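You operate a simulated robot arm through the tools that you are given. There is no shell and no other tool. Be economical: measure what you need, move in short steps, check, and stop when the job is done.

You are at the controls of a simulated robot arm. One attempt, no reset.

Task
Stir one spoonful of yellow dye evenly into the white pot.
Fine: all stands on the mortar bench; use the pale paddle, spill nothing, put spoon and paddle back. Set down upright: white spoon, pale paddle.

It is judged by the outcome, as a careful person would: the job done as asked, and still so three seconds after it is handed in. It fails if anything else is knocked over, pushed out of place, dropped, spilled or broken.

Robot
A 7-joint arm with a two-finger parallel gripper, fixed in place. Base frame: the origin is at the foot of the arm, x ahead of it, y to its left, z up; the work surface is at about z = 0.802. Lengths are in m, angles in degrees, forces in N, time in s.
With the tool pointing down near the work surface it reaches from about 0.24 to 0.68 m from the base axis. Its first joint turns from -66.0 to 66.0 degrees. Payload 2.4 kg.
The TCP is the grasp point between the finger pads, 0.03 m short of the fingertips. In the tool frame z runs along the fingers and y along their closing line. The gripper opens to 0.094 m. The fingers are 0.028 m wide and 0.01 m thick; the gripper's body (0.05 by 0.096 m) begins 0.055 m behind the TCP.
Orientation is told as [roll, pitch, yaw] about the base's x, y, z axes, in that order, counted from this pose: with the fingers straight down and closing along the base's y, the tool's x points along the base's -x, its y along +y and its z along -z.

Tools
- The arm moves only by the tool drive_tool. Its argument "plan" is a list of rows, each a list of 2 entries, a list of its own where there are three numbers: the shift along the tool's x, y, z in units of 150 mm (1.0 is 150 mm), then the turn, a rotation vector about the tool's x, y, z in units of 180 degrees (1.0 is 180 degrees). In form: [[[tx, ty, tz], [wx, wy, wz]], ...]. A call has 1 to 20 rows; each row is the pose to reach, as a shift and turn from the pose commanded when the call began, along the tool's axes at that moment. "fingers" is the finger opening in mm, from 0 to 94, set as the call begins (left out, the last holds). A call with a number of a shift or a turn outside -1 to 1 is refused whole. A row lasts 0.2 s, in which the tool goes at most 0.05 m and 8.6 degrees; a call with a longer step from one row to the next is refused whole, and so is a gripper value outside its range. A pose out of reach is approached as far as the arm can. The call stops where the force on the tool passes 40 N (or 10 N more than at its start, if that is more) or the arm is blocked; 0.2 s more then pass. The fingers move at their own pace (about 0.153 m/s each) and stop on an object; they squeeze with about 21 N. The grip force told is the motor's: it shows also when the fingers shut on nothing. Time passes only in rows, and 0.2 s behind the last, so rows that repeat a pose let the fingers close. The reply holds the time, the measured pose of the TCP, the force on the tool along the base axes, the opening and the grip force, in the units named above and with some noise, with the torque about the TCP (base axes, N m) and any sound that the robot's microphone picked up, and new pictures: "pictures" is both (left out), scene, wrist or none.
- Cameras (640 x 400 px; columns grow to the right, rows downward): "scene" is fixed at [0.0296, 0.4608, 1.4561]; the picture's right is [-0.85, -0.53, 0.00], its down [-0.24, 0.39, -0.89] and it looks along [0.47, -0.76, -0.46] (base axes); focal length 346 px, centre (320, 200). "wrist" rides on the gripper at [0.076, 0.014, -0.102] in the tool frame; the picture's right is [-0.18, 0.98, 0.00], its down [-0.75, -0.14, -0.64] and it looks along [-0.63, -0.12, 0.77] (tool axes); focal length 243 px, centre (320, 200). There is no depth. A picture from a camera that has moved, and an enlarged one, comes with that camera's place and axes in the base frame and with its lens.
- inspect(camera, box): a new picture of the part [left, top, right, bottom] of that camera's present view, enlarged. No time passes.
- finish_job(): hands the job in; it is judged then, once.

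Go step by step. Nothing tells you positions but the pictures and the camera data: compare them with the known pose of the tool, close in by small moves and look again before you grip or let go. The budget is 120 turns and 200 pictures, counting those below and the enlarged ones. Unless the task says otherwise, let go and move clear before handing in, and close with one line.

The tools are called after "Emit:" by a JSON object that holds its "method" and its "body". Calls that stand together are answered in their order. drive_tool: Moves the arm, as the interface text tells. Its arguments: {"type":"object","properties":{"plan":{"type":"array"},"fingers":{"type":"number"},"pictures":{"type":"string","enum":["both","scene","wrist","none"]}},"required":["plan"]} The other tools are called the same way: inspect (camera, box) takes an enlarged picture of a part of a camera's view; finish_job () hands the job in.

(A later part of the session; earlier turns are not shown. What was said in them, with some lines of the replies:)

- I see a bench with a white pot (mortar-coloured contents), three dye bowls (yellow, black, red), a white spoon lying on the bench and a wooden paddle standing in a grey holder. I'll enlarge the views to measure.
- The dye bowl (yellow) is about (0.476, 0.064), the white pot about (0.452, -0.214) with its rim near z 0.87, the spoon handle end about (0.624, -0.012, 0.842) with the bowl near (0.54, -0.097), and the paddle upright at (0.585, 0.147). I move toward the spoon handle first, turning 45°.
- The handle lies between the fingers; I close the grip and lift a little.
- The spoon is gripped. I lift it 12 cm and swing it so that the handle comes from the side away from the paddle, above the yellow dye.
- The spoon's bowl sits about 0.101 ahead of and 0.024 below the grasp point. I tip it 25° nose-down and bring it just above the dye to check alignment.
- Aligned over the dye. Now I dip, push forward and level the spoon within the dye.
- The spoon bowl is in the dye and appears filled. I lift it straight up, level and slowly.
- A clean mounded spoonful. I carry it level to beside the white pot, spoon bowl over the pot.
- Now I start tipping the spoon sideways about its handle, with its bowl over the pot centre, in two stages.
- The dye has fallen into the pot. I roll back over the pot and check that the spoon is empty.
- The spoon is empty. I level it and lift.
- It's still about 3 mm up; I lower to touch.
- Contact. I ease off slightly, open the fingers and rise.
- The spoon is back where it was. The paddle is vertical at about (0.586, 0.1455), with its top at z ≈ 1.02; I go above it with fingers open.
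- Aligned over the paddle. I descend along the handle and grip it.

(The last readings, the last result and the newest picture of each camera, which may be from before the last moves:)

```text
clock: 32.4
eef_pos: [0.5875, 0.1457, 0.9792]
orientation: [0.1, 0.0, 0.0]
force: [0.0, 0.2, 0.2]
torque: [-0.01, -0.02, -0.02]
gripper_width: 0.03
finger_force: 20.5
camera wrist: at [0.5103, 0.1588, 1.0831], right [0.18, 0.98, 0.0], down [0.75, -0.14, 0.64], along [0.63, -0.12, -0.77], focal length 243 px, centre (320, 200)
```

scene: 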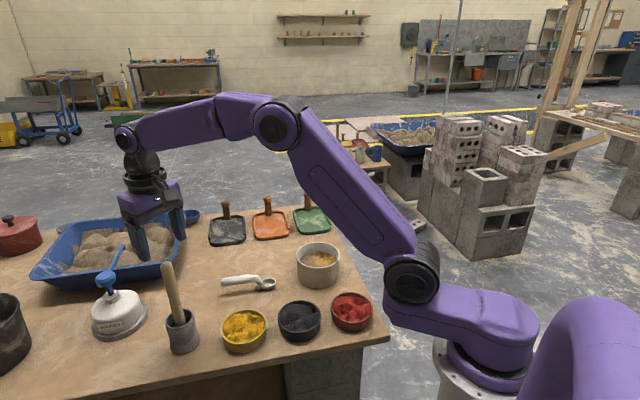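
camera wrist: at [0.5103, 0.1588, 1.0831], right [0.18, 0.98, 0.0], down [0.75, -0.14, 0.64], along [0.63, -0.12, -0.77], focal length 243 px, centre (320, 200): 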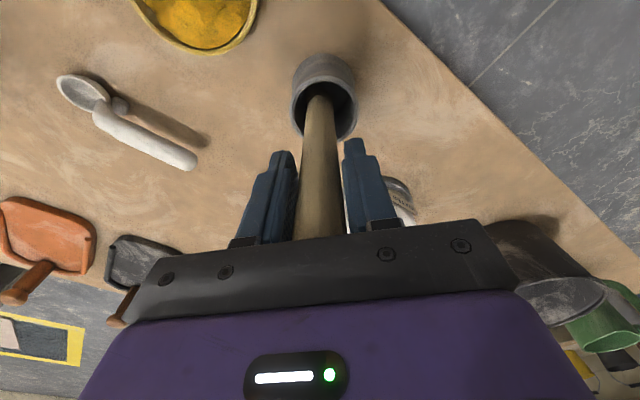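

Gripped. I lift the paddle straight out of its holder.

Emit:
{"method": "drive_tool", "body": {"plan": [[[0, 0, -0.08], [0, 0, 0]], [[0, 0, -0.25], [0, 0, 0]], [[0, 0, -0.45], [0, 0, 0]], [[0, 0, -0.65], [0, 0, 0]], [[0, 0, -0.85], [0, 0, 0]], [[0, 0, -0.95], [0, 0, 0]]], "pictures": "both"}}

Emit:
{"method": "inspect", "body": {"camera": "scene", "box": [100, 200, 240, 360]}}

```text
clock: 33.8
eef_pos: [0.5869, 0.1452, 1.1242]
orientation: [-0.1, 0.1, 0.0]
force: [0.7, -0.7, -0.1]
torque: [0.0, -0.02, 0.01]
gripper_width: 0.0302
finger_force: 20.8
camera wrist: at [0.5096, 0.1595, 1.2266], right [0.18, 0.98, 0.0], down [0.75, -0.14, 0.64], along [0.63, -0.12, -0.77], focal length 243 px, centre (320, 200)
```

scene: 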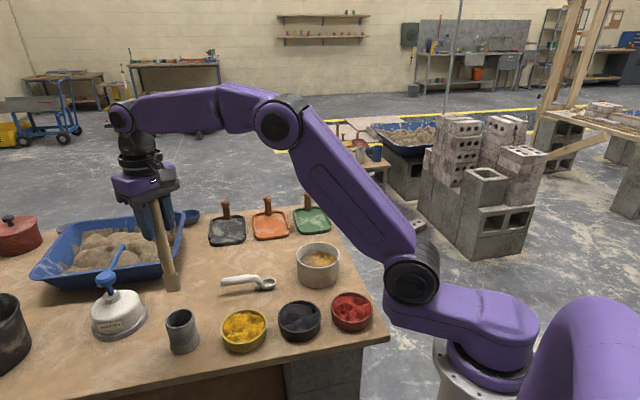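
wrist: 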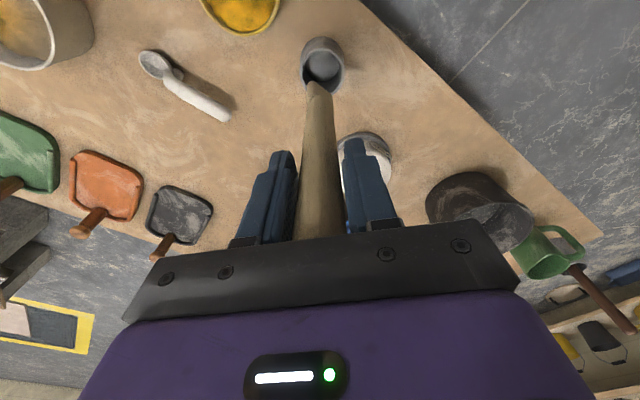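

```text
2.50 times, centred on (170, 280) of scene
camera zoom: at [0.0296, 0.4608, 1.4561], right [-0.85, -0.53, 0.0], down [-0.24, 0.39, -0.89], along [0.47, -0.76, -0.46], focal length 866 px, centre (695, 0)
```

zoom: 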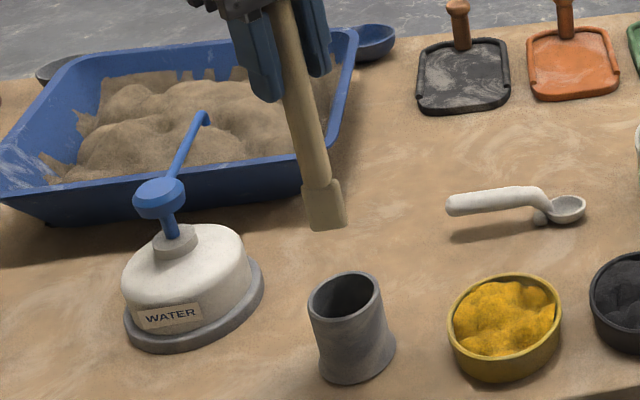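

The paddle is out (its tip about 0.168 below the grasp point). I carry it over to the pot.

Emit:
{"method": "drive_tool", "body": {"plan": [[[0.09, -0.25, 0], [0, 0, 0]], [[0.18, -0.5, 0], [0, 0, 0]], [[0.27, -0.75, 0], [0, 0, 0]], [[0.36, -1.0, 0], [0, 0, 0]]], "pictures": "none"}}

Emit:
{"method": "drive_tool", "body": {"plan": [[[0.09, -0.25, 0], [0, 0, 0]], [[0.18, -0.5, 0], [0, 0, 0]], [[0.27, -0.75, 0], [0, 0, 0]], [[0.36, -1.0, 0], [0, 0, 0]]], "pictures": "none"}}

Emit:
{"method": "drive_tool", "body": {"plan": [[[0.09, -0.19, 0], [0, 0, 0]], [[0.187, -0.387, 0], [0, 0, 0]]], "pictures": "both"}}

Emit:
{"method": "inspect", "body": {"camera": "scene", "box": [240, 190, 400, 310]}}

Emit:
{"method": "inspect", "body": {"camera": "wrist", "box": [200, 0, 440, 150]}}

```text
clock: 34.8
eef_pos: [0.5321, -0.0056, 1.123]
orientation: [0.0, 0.0, 0.0]
force: [-0.3, -0.6, -0.7]
torque: [-0.01, 0.02, -0.01]
gripper_width: 0.0299
finger_force: 21.1
```

```text
clock: 35.8
eef_pos: [0.4778, -0.1549, 1.1217]
orientation: [0.1, 0.1, 0.0]
force: [0.4, 0.6, -0.6]
torque: [-0.03, 0.01, -0.02]
gripper_width: 0.0303
finger_force: 21.0
```

```text
clock: 36.4
eef_pos: [0.4514, -0.214, 1.1212]
orientation: [0.0, 0.0, 0.1]
force: [0.7, -0.3, -0.9]
torque: [-0.01, 0.01, 0.0]
gripper_width: 0.0302
finger_force: 20.9
camera wrist: at [0.3734, -0.1998, 1.2256], right [0.18, 0.98, 0.0], down [0.75, -0.14, 0.64], along [0.63, -0.12, -0.77], focal length 243 px, centre (320, 200)
```

scene: 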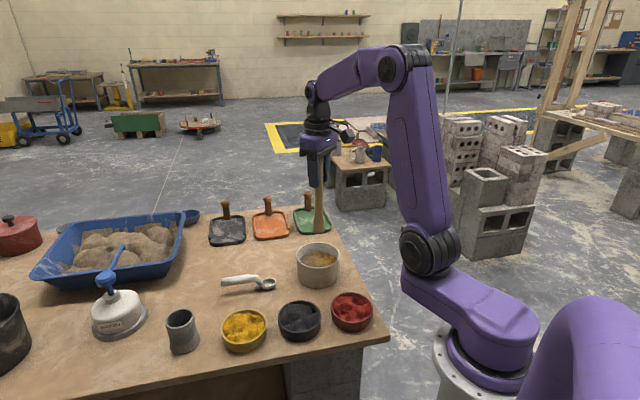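
wrist: 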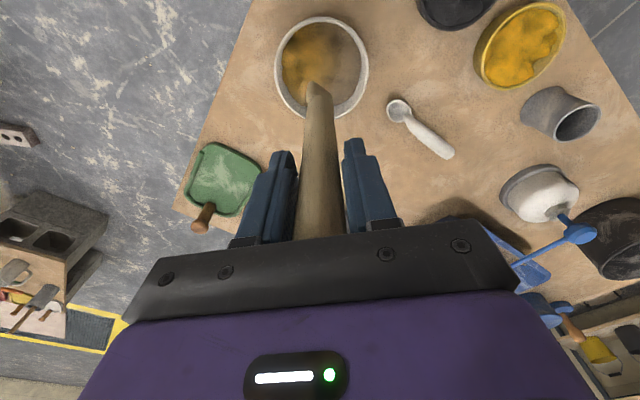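

```text
3.33 times, centred on (320, 250) of scene
camera zoom: at [0.0296, 0.4608, 1.4561], right [-0.85, -0.53, 0.0], down [-0.24, 0.39, -0.89], along [0.47, -0.76, -0.46], focal length 1155 px, centre (320, 33)
```

zoom: 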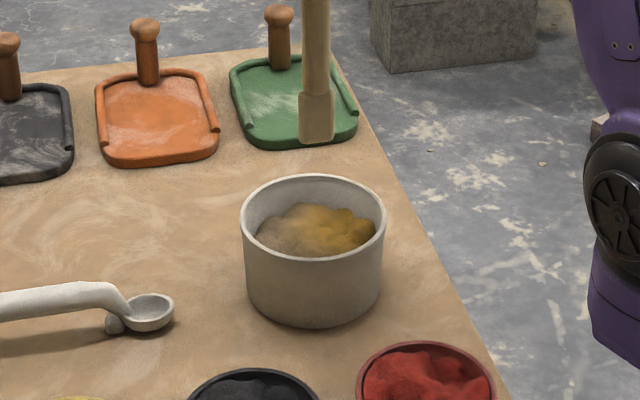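

```text
2.67 times, centred on (320, 75) of wrist
camera zoom: at [0.3734, -0.1998, 1.2256], right [0.18, 0.98, 0.0], down [0.75, -0.14, 0.64], along [0.63, -0.12, -0.77], focal length 647 px, centre (320, 533)
```

zoom: 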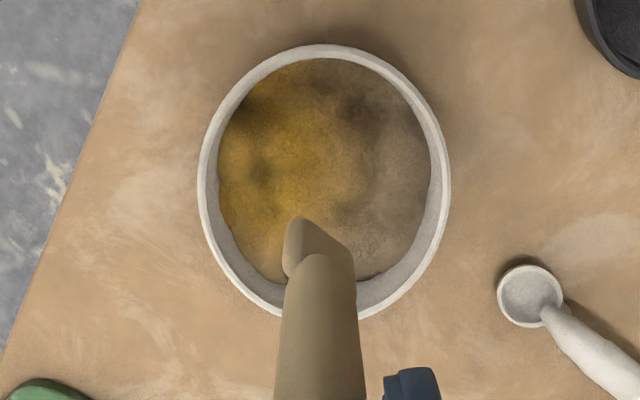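

The paddle hangs over the pot's centre. I lower it into the mortar.

Emit:
{"method": "drive_tool", "body": {"plan": [[[0.007, 0.007, 0.25], [0, 0, 0]], [[0.007, 0.007, 0.5], [0, 0, 0]], [[0.007, 0.007, 0.65], [0, 0, 0]], [[0.007, 0.007, 0.75], [0, 0, 0]], [[0.007, 0.007, 0.83], [0, 0, 0]], [[0.007, 0.007, 0.88], [0, 0, 0]]], "pictures": "scene"}}

Emit:
{"method": "inspect", "body": {"camera": "scene", "box": [240, 190, 400, 310]}}

Emit:
{"method": "inspect", "body": {"camera": "wrist", "box": [200, 0, 440, 150]}}

```text
clock: 37.8
eef_pos: [0.4502, -0.2114, 0.99]
orientation: [0.0, 0.1, 0.0]
force: [0.3, -0.7, -0.5]
torque: [0.04, 0.01, -0.01]
gripper_width: 0.03
finger_force: 21.0
```

scene: 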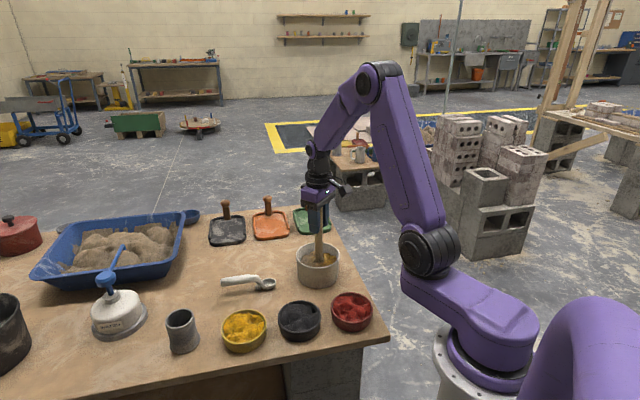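

```text
3.33 times, centred on (320, 250) of scene
camera zoom: at [0.0296, 0.4608, 1.4561], right [-0.85, -0.53, 0.0], down [-0.24, 0.39, -0.89], along [0.47, -0.76, -0.46], focal length 1155 px, centre (320, 33)
```

zoom: 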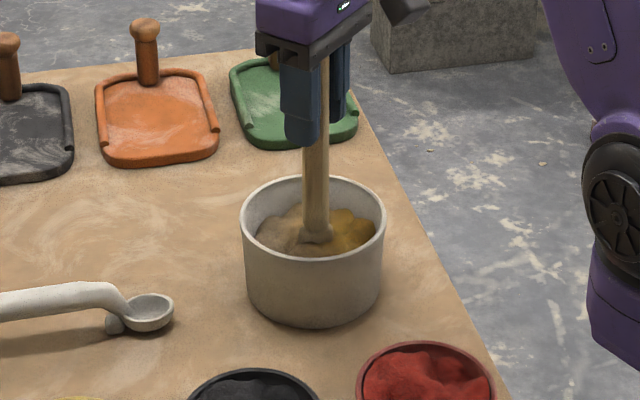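

```text
2.67 times, centred on (320, 75) of wrist
camera zoom: at [0.3729, -0.1979, 1.0934], right [0.18, 0.98, 0.0], down [0.75, -0.14, 0.64], along [0.63, -0.12, -0.77], focal length 647 px, centre (320, 533)
```

zoom: 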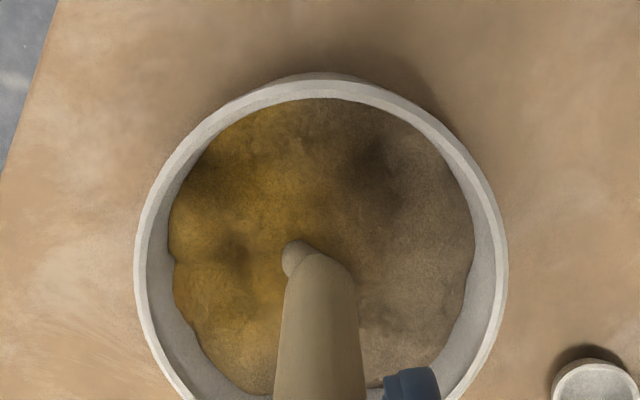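

The paddle blade is in the mortar with no contact. I stir in smooth circles of 25 mm radius.

Emit:
{"method": "drive_tool", "body": {"plan": [[[0.083, 0, 0], [0, 0, 0]], [[0.1667, 0, 0], [0, 0, 0]], [[0.1349, 0.098, 0], [0, 0, 0]], [[0.0515, 0.1585, 0], [0, 0, 0]], [[-0.0515, 0.1585, 0], [0, 0, 0]], [[-0.1349, 0.098, 0], [0, 0, 0]], [[-0.1667, 0, 0], [0, 0, 0]], [[-0.1349, -0.098, 0], [0, 0, 0]], [[-0.0515, -0.1585, 0], [0, 0, 0]], [[0.0515, -0.1585, 0], [0, 0, 0]], [[0.1349, -0.098, 0], [0, 0, 0]], [[0.1667, 0, 0], [0, 0, 0]], [[0.1349, 0.098, 0], [0, 0, 0]], [[0.0515, 0.1585, 0], [0, 0, 0]], [[-0.0515, 0.1585, 0], [0, 0, 0]], [[-0.1349, 0.098, 0], [0, 0, 0]], [[-0.1667, 0, 0], [0, 0, 0]], [[-0.1349, -0.098, 0], [0, 0, 0]], [[-0.07, -0.05, 0], [0, 0, 0]], [[0, 0, 0], [0, 0, 0]]], "pictures": "none"}}

Emit:
{"method": "inspect", "body": {"camera": "wrist", "box": [200, 0, 440, 150]}}

Emit:
{"method": "inspect", "body": {"camera": "scene", "box": [240, 190, 400, 310]}}

```text
clock: 42.0
eef_pos: [0.4493, -0.2113, 0.9905]
orientation: [0.0, -0.1, 0.0]
force: [0.4, -0.3, -1.3]
torque: [-0.03, 0.0, -0.02]
gripper_width: 0.03
finger_force: 21.8
```

```text
2.67 times, centred on (320, 75) of wrist
camera zoom: at [0.3729, -0.1976, 1.0938], right [0.18, 0.98, 0.0], down [0.75, -0.14, 0.64], along [0.63, -0.12, -0.77], focal length 647 px, centre (320, 533)
```

zoom: 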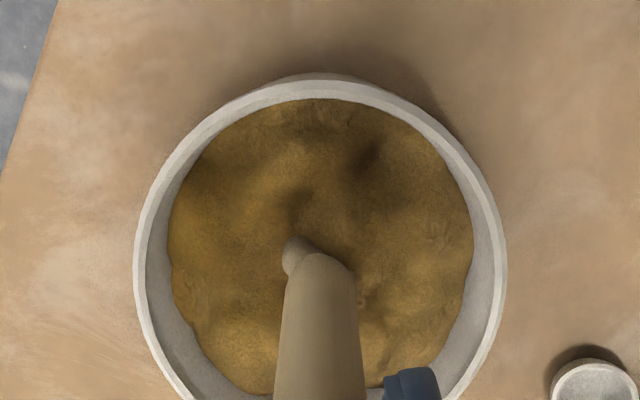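

```text
3.33 times, centred on (320, 250) of scene
camera zoom: at [0.0296, 0.4608, 1.4561], right [-0.85, -0.53, 0.0], down [-0.24, 0.39, -0.89], along [0.47, -0.76, -0.46], focal length 1155 px, centre (320, 33)
```

zoom: 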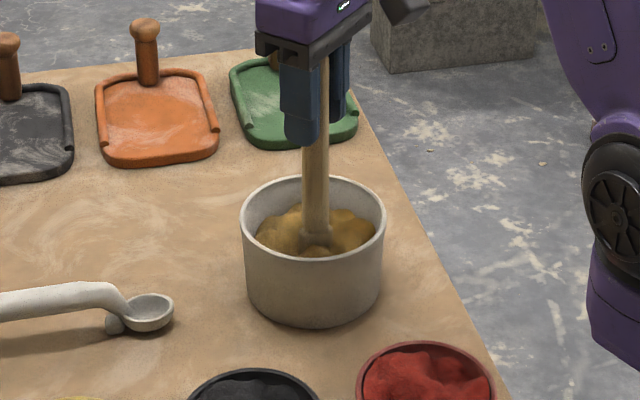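

Mixing well already. Two more rounds, one with the same circle and one in a smaller circle the other way.

Emit:
{"method": "drive_tool", "body": {"plan": [[[0.083, 0, 0], [0, 0, 0]], [[0.1667, 0, 0], [0, 0, 0]], [[0.1349, 0.098, 0], [0, 0, 0]], [[0.0515, 0.1585, 0], [0, 0, 0]], [[-0.0515, 0.1585, 0], [0, 0, 0]], [[-0.1349, 0.098, 0], [0, 0, 0]], [[-0.1667, 0, 0], [0, 0, 0]], [[-0.1349, -0.098, 0], [0, 0, 0]], [[-0.0515, -0.1585, 0], [0, 0, 0]], [[0.0515, -0.1585, 0], [0, 0, 0]], [[0.1349, -0.098, 0], [0, 0, 0]], [[0.1667, 0, 0], [0, 0, 0]], [[0.1349, 0.098, 0], [0, 0, 0]], [[0.0515, 0.1585, 0], [0, 0, 0]], [[-0.0515, 0.1585, 0], [0, 0, 0]], [[-0.1349, 0.098, 0], [0, 0, 0]], [[-0.1667, 0, 0], [0, 0, 0]], [[-0.1349, -0.098, 0], [0, 0, 0]], [[-0.07, -0.05, 0], [0, 0, 0]], [[0, 0, 0], [0, 0, 0]]], "pictures": "none"}}

Emit:
{"method": "drive_tool", "body": {"plan": [[[0.1, 0, 0], [0, 0, 0]], [[0.08, -0.06, 0], [0, 0, 0]], [[0.03, -0.095, 0], [0, 0, 0]], [[-0.03, -0.095, 0], [0, 0, 0]], [[-0.08, -0.06, 0], [0, 0, 0]], [[-0.1, 0, 0], [0, 0, 0]], [[-0.08, 0.06, 0], [0, 0, 0]], [[-0.03, 0.095, 0], [0, 0, 0]], [[0.03, 0.095, 0], [0, 0, 0]], [[0.1349, 0.098, 0], [0, 0, 0]], [[0.1667, 0, 0], [0, 0, 0]], [[0.1349, -0.098, 0], [0, 0, 0]], [[0.0515, -0.1585, 0], [0, 0, 0]], [[-0.0515, -0.1585, 0], [0, 0, 0]], [[-0.1349, -0.098, 0], [0, 0, 0]], [[-0.1667, 0, 0], [0, 0, 0]], [[-0.1349, 0.098, 0], [0, 0, 0]], [[-0.0515, 0.1585, 0], [0, 0, 0]], [[0, 0.08, 0], [0, 0, 0]], [[0, 0, 0], [0, 0, 0]]], "pictures": "none"}}

Emit:
{"method": "inspect", "body": {"camera": "wrist", "box": [200, 0, 440, 150]}}

```text
clock: 46.2
eef_pos: [0.4479, -0.2124, 0.9906]
orientation: [0.1, 0.0, 0.0]
force: [0.2, -0.2, -1.0]
torque: [0.05, -0.02, -0.03]
gripper_width: 0.0301
finger_force: 20.8
```

```text
clock: 50.4
eef_pos: [0.4485, -0.2112, 0.9907]
orientation: [0.0, 0.0, 0.0]
force: [1.0, 0.5, -1.4]
torque: [0.01, 0.01, 0.02]
gripper_width: 0.0303
finger_force: 20.8
```

```text
2.67 times, centred on (320, 75) of wrist
camera zoom: at [0.3721, -0.1979, 1.0943], right [0.18, 0.98, 0.0], down [0.75, -0.14, 0.64], along [0.63, -0.12, -0.77], focal length 647 px, centre (320, 533)
```

zoom: 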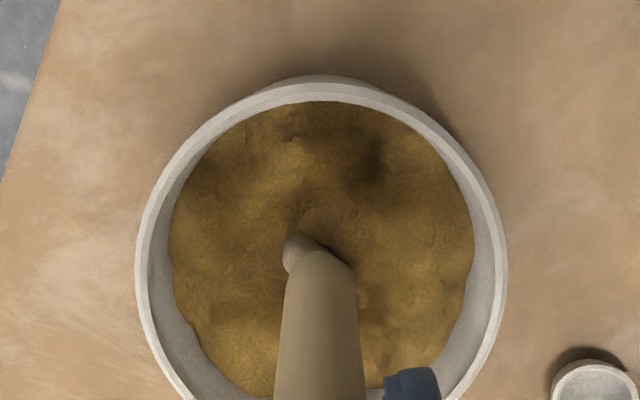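

Colour looks nearly uniform; one more round for evenness, then check.

Emit:
{"method": "drive_tool", "body": {"plan": [[[0.09, 0, 0], [0, 0, 0]], [[0.18, 0, 0], [0, 0, 0]], [[0.1456, 0.1058, 0], [0, 0, 0]], [[0.0556, 0.1712, 0], [0, 0, 0]], [[-0.0556, 0.1712, 0], [0, 0, 0]], [[-0.1456, 0.1058, 0], [0, 0, 0]], [[-0.18, 0, 0], [0, 0, 0]], [[-0.1456, -0.1058, 0], [0, 0, 0]], [[-0.0556, -0.1712, 0], [0, 0, 0]], [[0.0556, -0.1712, 0], [0, 0, 0]], [[0.1456, -0.1058, 0], [0, 0, 0]], [[0.1, 0, 0], [0, 0, 0]], [[0.08, 0.06, 0], [0, 0, 0]], [[0.03, 0.095, 0], [0, 0, 0]], [[-0.03, 0.095, 0], [0, 0, 0]], [[-0.08, 0.06, 0], [0, 0, 0]], [[-0.1, 0, 0], [0, 0, 0]], [[-0.08, -0.06, 0], [0, 0, 0]], [[-0.03, -0.03, 0], [0, 0, 0]], [[0, 0, 0], [0, 0, 0]]], "pictures": "none"}}

Emit:
{"method": "inspect", "body": {"camera": "wrist", "box": [200, 0, 440, 150]}}

Emit:
{"method": "drive_tool", "body": {"plan": [[[0, 0, -0.05], [0, 0, 0]], [[0, 0, -0.12], [0, 0, 0]], [[0, 0, -0.22], [0, 0, 0]], [[0, 0, -0.35], [0, 0, 0]], [[0, 0, -0.5], [0, 0, 0]], [[0, 0, -0.65], [0, 0, 0]], [[0, 0, -0.8], [0, 0, 0]], [[0, 0, -0.9], [0, 0, 0]], [[0, 0, -0.9], [0, 0, 0]]], "pictures": "none"}}

Emit:
{"method": "inspect", "body": {"camera": "scene", "box": [240, 190, 400, 310]}}

Emit:
{"method": "inspect", "body": {"camera": "wrist", "box": [200, 0, 440, 150]}}

```text
clock: 54.6
eef_pos: [0.4499, -0.2122, 0.9921]
orientation: [-0.1, 0.0, 0.0]
force: [0.6, 0.6, -0.8]
torque: [-0.03, 0.03, 0.0]
gripper_width: 0.0305
finger_force: 21.3
```

```text
2.67 times, centred on (320, 75) of wrist
camera zoom: at [0.373, -0.1979, 1.0944], right [0.18, 0.98, 0.0], down [0.75, -0.14, 0.64], along [0.63, -0.12, -0.77], focal length 647 px, centre (320, 533)
```

zoom: 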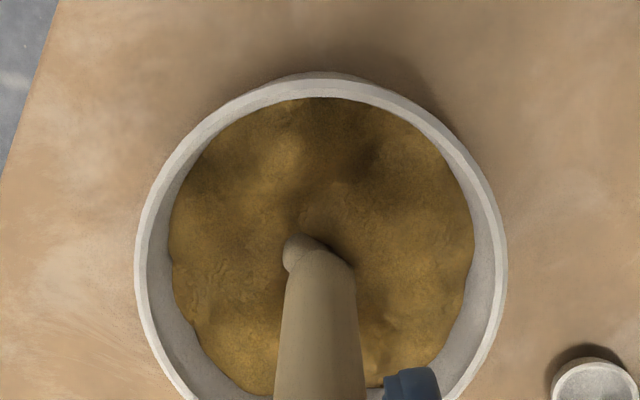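

```text
clock: 56.6
eef_pos: [0.4493, -0.2129, 1.1261]
orientation: [-0.1, 0.0, 0.1]
force: [0.1, 0.6, -1.0]
torque: [-0.05, 0.04, -0.01]
gripper_width: 0.03
finger_force: 21.1
```

```text
3.33 times, centred on (320, 250) of scene
camera zoom: at [0.0296, 0.4608, 1.4561], right [-0.85, -0.53, 0.0], down [-0.24, 0.39, -0.89], along [0.47, -0.76, -0.46], focal length 1155 px, centre (320, 33)
```

zoom: 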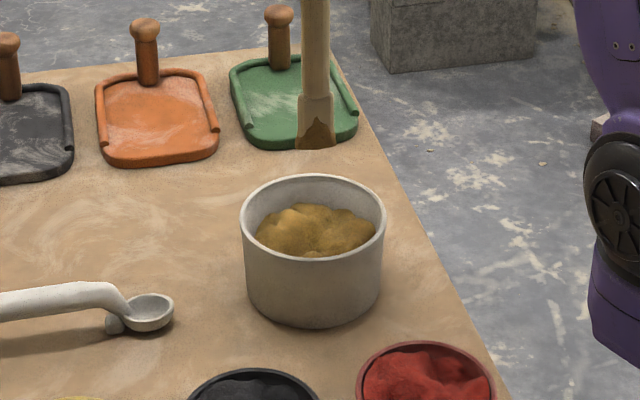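

```text
2.67 times, centred on (320, 75) of wrist
camera zoom: at [0.3725, -0.1983, 1.2297], right [0.18, 0.98, 0.0], down [0.75, -0.14, 0.64], along [0.63, -0.12, -0.77], focal length 647 px, centre (320, 533)
```

zoom: 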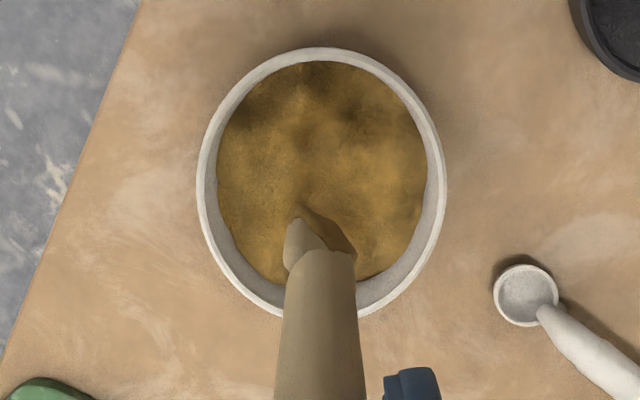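

The mix is even. I carry the paddle back over its holder.

Emit:
{"method": "drive_tool", "body": {"plan": [[[-0.09, 0.25, 0], [0, 0, 0]], [[-0.18, 0.5, 0], [0, 0, 0]], [[-0.27, 0.75, 0], [0, 0, 0]], [[-0.36, 1.0, 0], [0, 0, 0]]], "pictures": "none"}}

Emit:
{"method": "drive_tool", "body": {"plan": [[[-0.09, 0.25, 0], [0, 0, 0]], [[-0.18, 0.5, 0], [0, 0, 0]], [[-0.27, 0.75, 0], [0, 0, 0]], [[-0.36, 1.0, 0], [0, 0, 0]]], "pictures": "none"}}

Emit:
{"method": "drive_tool", "body": {"plan": [[[-0.1, 0.2, 0], [0, 0, 0]], [[-0.2, 0.388, 0], [0, 0, 0]], [[-0.2, 0.388, 0], [0, 0, 0]]], "pictures": "wrist"}}

Emit:
{"method": "inspect", "body": {"camera": "scene", "box": [100, 200, 240, 360]}}

```text
clock: 57.6
eef_pos: [0.5046, -0.0613, 1.1261]
orientation: [0.0, 0.0, 0.0]
force: [-0.2, 0.1, -0.4]
torque: [-0.03, 0.0, 0.02]
gripper_width: 0.0302
finger_force: 21.1
```

```text
clock: 58.6
eef_pos: [0.5589, 0.0879, 1.1269]
orientation: [0.1, -0.1, 0.0]
force: [-0.1, -0.2, -0.9]
torque: [-0.04, 0.01, -0.02]
gripper_width: 0.0303
finger_force: 21.3
```

```text
clock: 59.4
eef_pos: [0.5878, 0.1459, 1.1257]
orientation: [-0.1, 0.0, 0.0]
force: [0.4, -0.1, -1.4]
torque: [0.04, 0.02, -0.02]
gripper_width: 0.0301
finger_force: 20.7
camera wrist: at [0.5107, 0.1599, 1.2288], right [0.18, 0.98, 0.0], down [0.75, -0.14, 0.64], along [0.63, -0.12, -0.77], focal length 243 px, centre (320, 200)
```

wrist: 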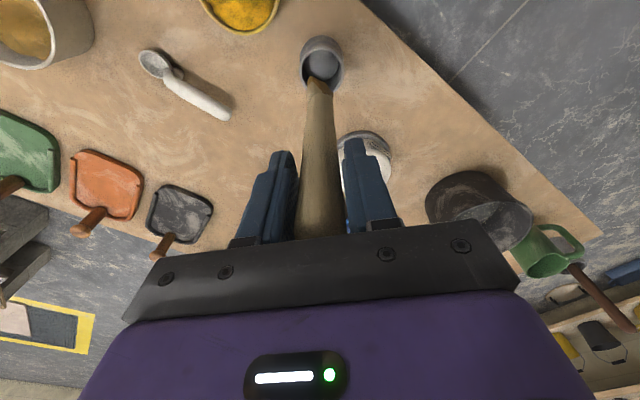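

```text
2.50 times, centred on (170, 280) of scene
camera zoom: at [0.0296, 0.4608, 1.4561], right [-0.85, -0.53, 0.0], down [-0.24, 0.39, -0.89], along [0.47, -0.76, -0.46], focal length 866 px, centre (695, 0)
```

zoom: 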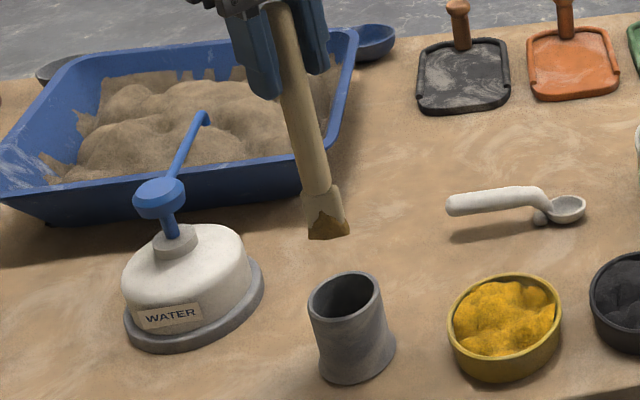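

Still aligned; the paddle slid about 9 mm down in the grip, so it will touch bottom near z ≈ 0.989. I lower it into the holder.

Emit:
{"method": "drive_tool", "body": {"plan": [[[0, 0, 0.15], [0, 0, 0]], [[0, 0, 0.3], [0, 0, 0]], [[0, 0, 0.45], [0, 0, 0]], [[0, 0, 0.6], [0, 0, 0]], [[0, 0, 0.72], [0, 0, 0]], [[0, 0, 0.8], [0, 0, 0]], [[0, 0, 0.85], [0, 0, 0]]], "pictures": "none"}}

Emit:
{"method": "inspect", "body": {"camera": "scene", "box": [120, 240, 230, 360]}}

Emit:
{"method": "inspect", "body": {"camera": "wrist", "box": [220, 0, 420, 150]}}

```text
clock: 61.0
eef_pos: [0.5877, 0.1465, 0.9997]
orientation: [0.1, 0.1, 0.0]
force: [-0.2, 0.2, -0.8]
torque: [0.02, -0.04, 0.02]
gripper_width: 0.0302
finger_force: 20.8
```

```text
3.33 times, centred on (175, 300) of scene
camera zoom: at [0.0296, 0.4608, 1.4561], right [-0.85, -0.53, 0.0], down [-0.24, 0.39, -0.89], along [0.47, -0.76, -0.46], focal length 1155 px, centre (803, -133)
```

zoom: 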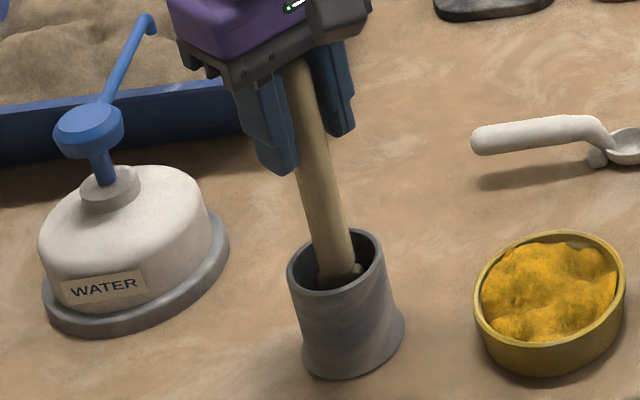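

```text
2.67 times, centred on (320, 75) of wrist
camera zoom: at [0.5108, 0.16, 1.1018], right [0.18, 0.98, 0.0], down [0.75, -0.14, 0.64], along [0.63, -0.12, -0.77], focal length 647 px, centre (320, 533)
```

zoom: 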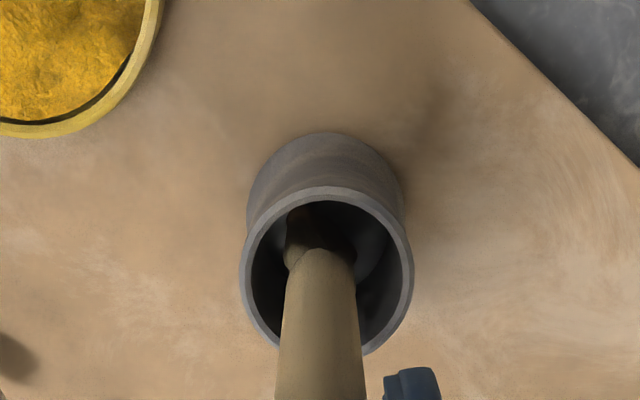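

Inside cleanly. I lower in fine steps until it touches bottom.

Emit:
{"method": "drive_tool", "body": {"plan": [[[0, 0, 0.02], [0, 0, 0]], [[0, 0, 0.04], [0, 0, 0]]], "pictures": "none"}}

Emit:
{"method": "drive_tool", "body": {"plan": [[[0, 0, 0.01], [0, 0, 0]], [[0, 0, 0.02], [0, 0, 0]]], "pictures": "none"}}

```text
clock: 61.6
eef_pos: [0.5878, 0.1455, 0.9928]
orientation: [0.0, 0.1, 0.1]
force: [0.1, -0.2, -0.3]
torque: [0.07, -0.01, -0.03]
gripper_width: 0.0303
finger_force: 20.7
```

```text
clock: 62.2
eef_pos: [0.5875, 0.1461, 0.9896]
orientation: [0.0, -0.1, 0.1]
force: [-2.0, -0.2, 5.7]
torque: [-0.21, 0.24, 0.0]
gripper_width: 0.0302
finger_force: 20.8
```

Contact at z ≈ 0.9896. I release and look before rising.

Emit:
{"method": "drive_tool", "body": {"plan": [[[0, 0, 0], [0, 0, 0]], [[0, 0, 0], [0, 0, 0]], [[0, 0, 0], [0, 0, 0]]], "fingers": 44, "pictures": "none"}}

Emit:
{"method": "inspect", "body": {"camera": "scene", "box": [120, 240, 230, 360]}}

Emit:
{"method": "inspect", "body": {"camera": "wrist", "box": [220, 0, 480, 240]}}

```text
clock: 63.0
eef_pos: [0.5877, 0.1472, 0.9885]
orientation: [-0.1, -0.1, 0.0]
force: [-0.4, 0.1, -0.8]
torque: [-0.01, -0.04, -0.02]
gripper_width: 0.0442
finger_force: 0.0
```

```text
3.33 times, centred on (175, 300) of scene
camera zoom: at [0.0296, 0.4608, 1.4561], right [-0.85, -0.53, 0.0], down [-0.24, 0.39, -0.89], along [0.47, -0.76, -0.46], focal length 1155 px, centre (803, -133)
```

zoom: 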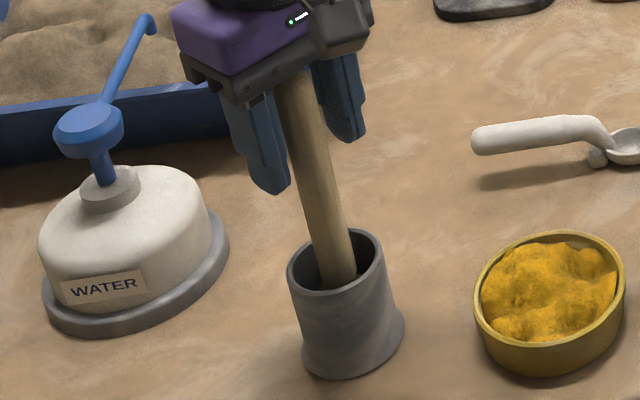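

```text
1.67 times, centred on (350, 120) of wrist
camera zoom: at [0.5107, 0.1606, 1.0926], right [0.18, 0.98, 0.0], down [0.75, -0.14, 0.64], along [0.63, -0.12, -0.77], focal length 404 px, centre (270, 333)
```

zoom: 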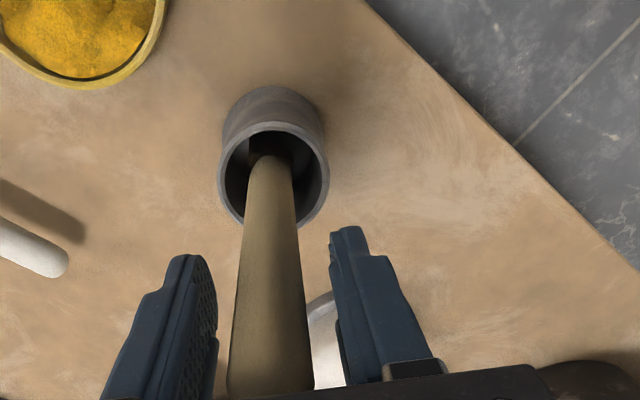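

It stands upright. I open fully and rise straight clear.

Emit:
{"method": "drive_tool", "body": {"plan": [[[0, 0, 0], [0, 0, 0]], [[0, 0, -0.05], [0, 0, 0]], [[0, 0, -0.2], [0, 0, 0]], [[0, 0, -0.4], [0, 0, 0]], [[0, 0, -0.7], [0, 0, 0]], [[0, 0, -1.0], [0, 0, 0]], [[0, 0, -1.0], [0, 0, 0]]], "fingers": 70}}

Emit:
{"method": "inspect", "body": {"camera": "scene", "box": [140, 220, 400, 382]}}

```text
clock: 64.6
eef_pos: [0.5871, 0.1468, 1.1391]
orientation: [0.2, 0.1, 0.0]
force: [-0.4, -0.2, -0.4]
torque: [0.0, -0.01, 0.01]
gripper_width: 0.0698
finger_force: 0.0
camera wrist: at [0.51, 0.1611, 1.2427], right [0.18, 0.98, 0.0], down [0.75, -0.14, 0.64], along [0.63, -0.12, -0.77], focal length 243 px, centre (320, 200)
```

scene: 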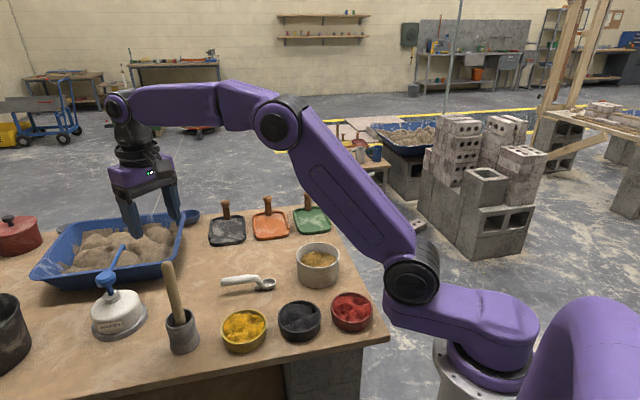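
wrist: 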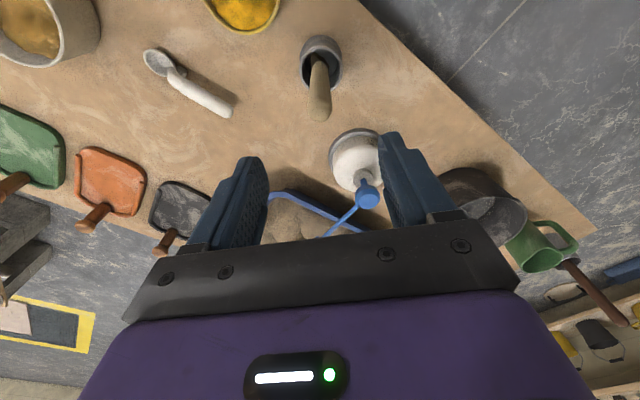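

```text
2.46 times, centred on (270, 301) of scene
camera zoom: at [0.0296, 0.4608, 1.4561], right [-0.85, -0.53, 0.0], down [-0.24, 0.39, -0.89], along [0.47, -0.76, -0.46], focal length 853 px, centre (443, -49)
```

zoom: 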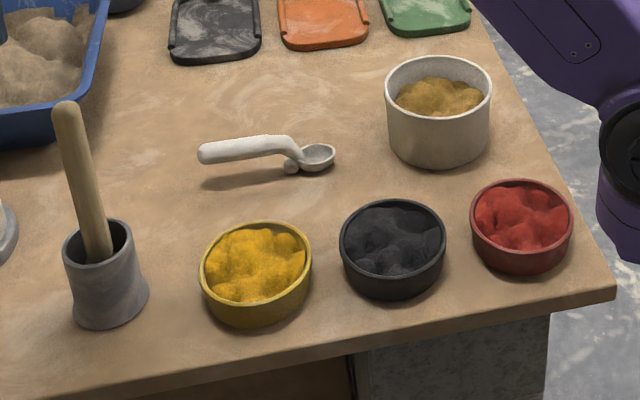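

All is in place: the pot's contents are evenly yellow-brown, the spoon and paddle are back upright, the bench is clean, and the arm is clear. I hand in.

Emit:
{"method": "finish_job", "body": {}}

```text
The job is handed in.
```

One spoonful of yellow dye is stirred evenly into the white pot, nothing was spilled or knocked, and the white spoon and pale paddle are back upright in their places.
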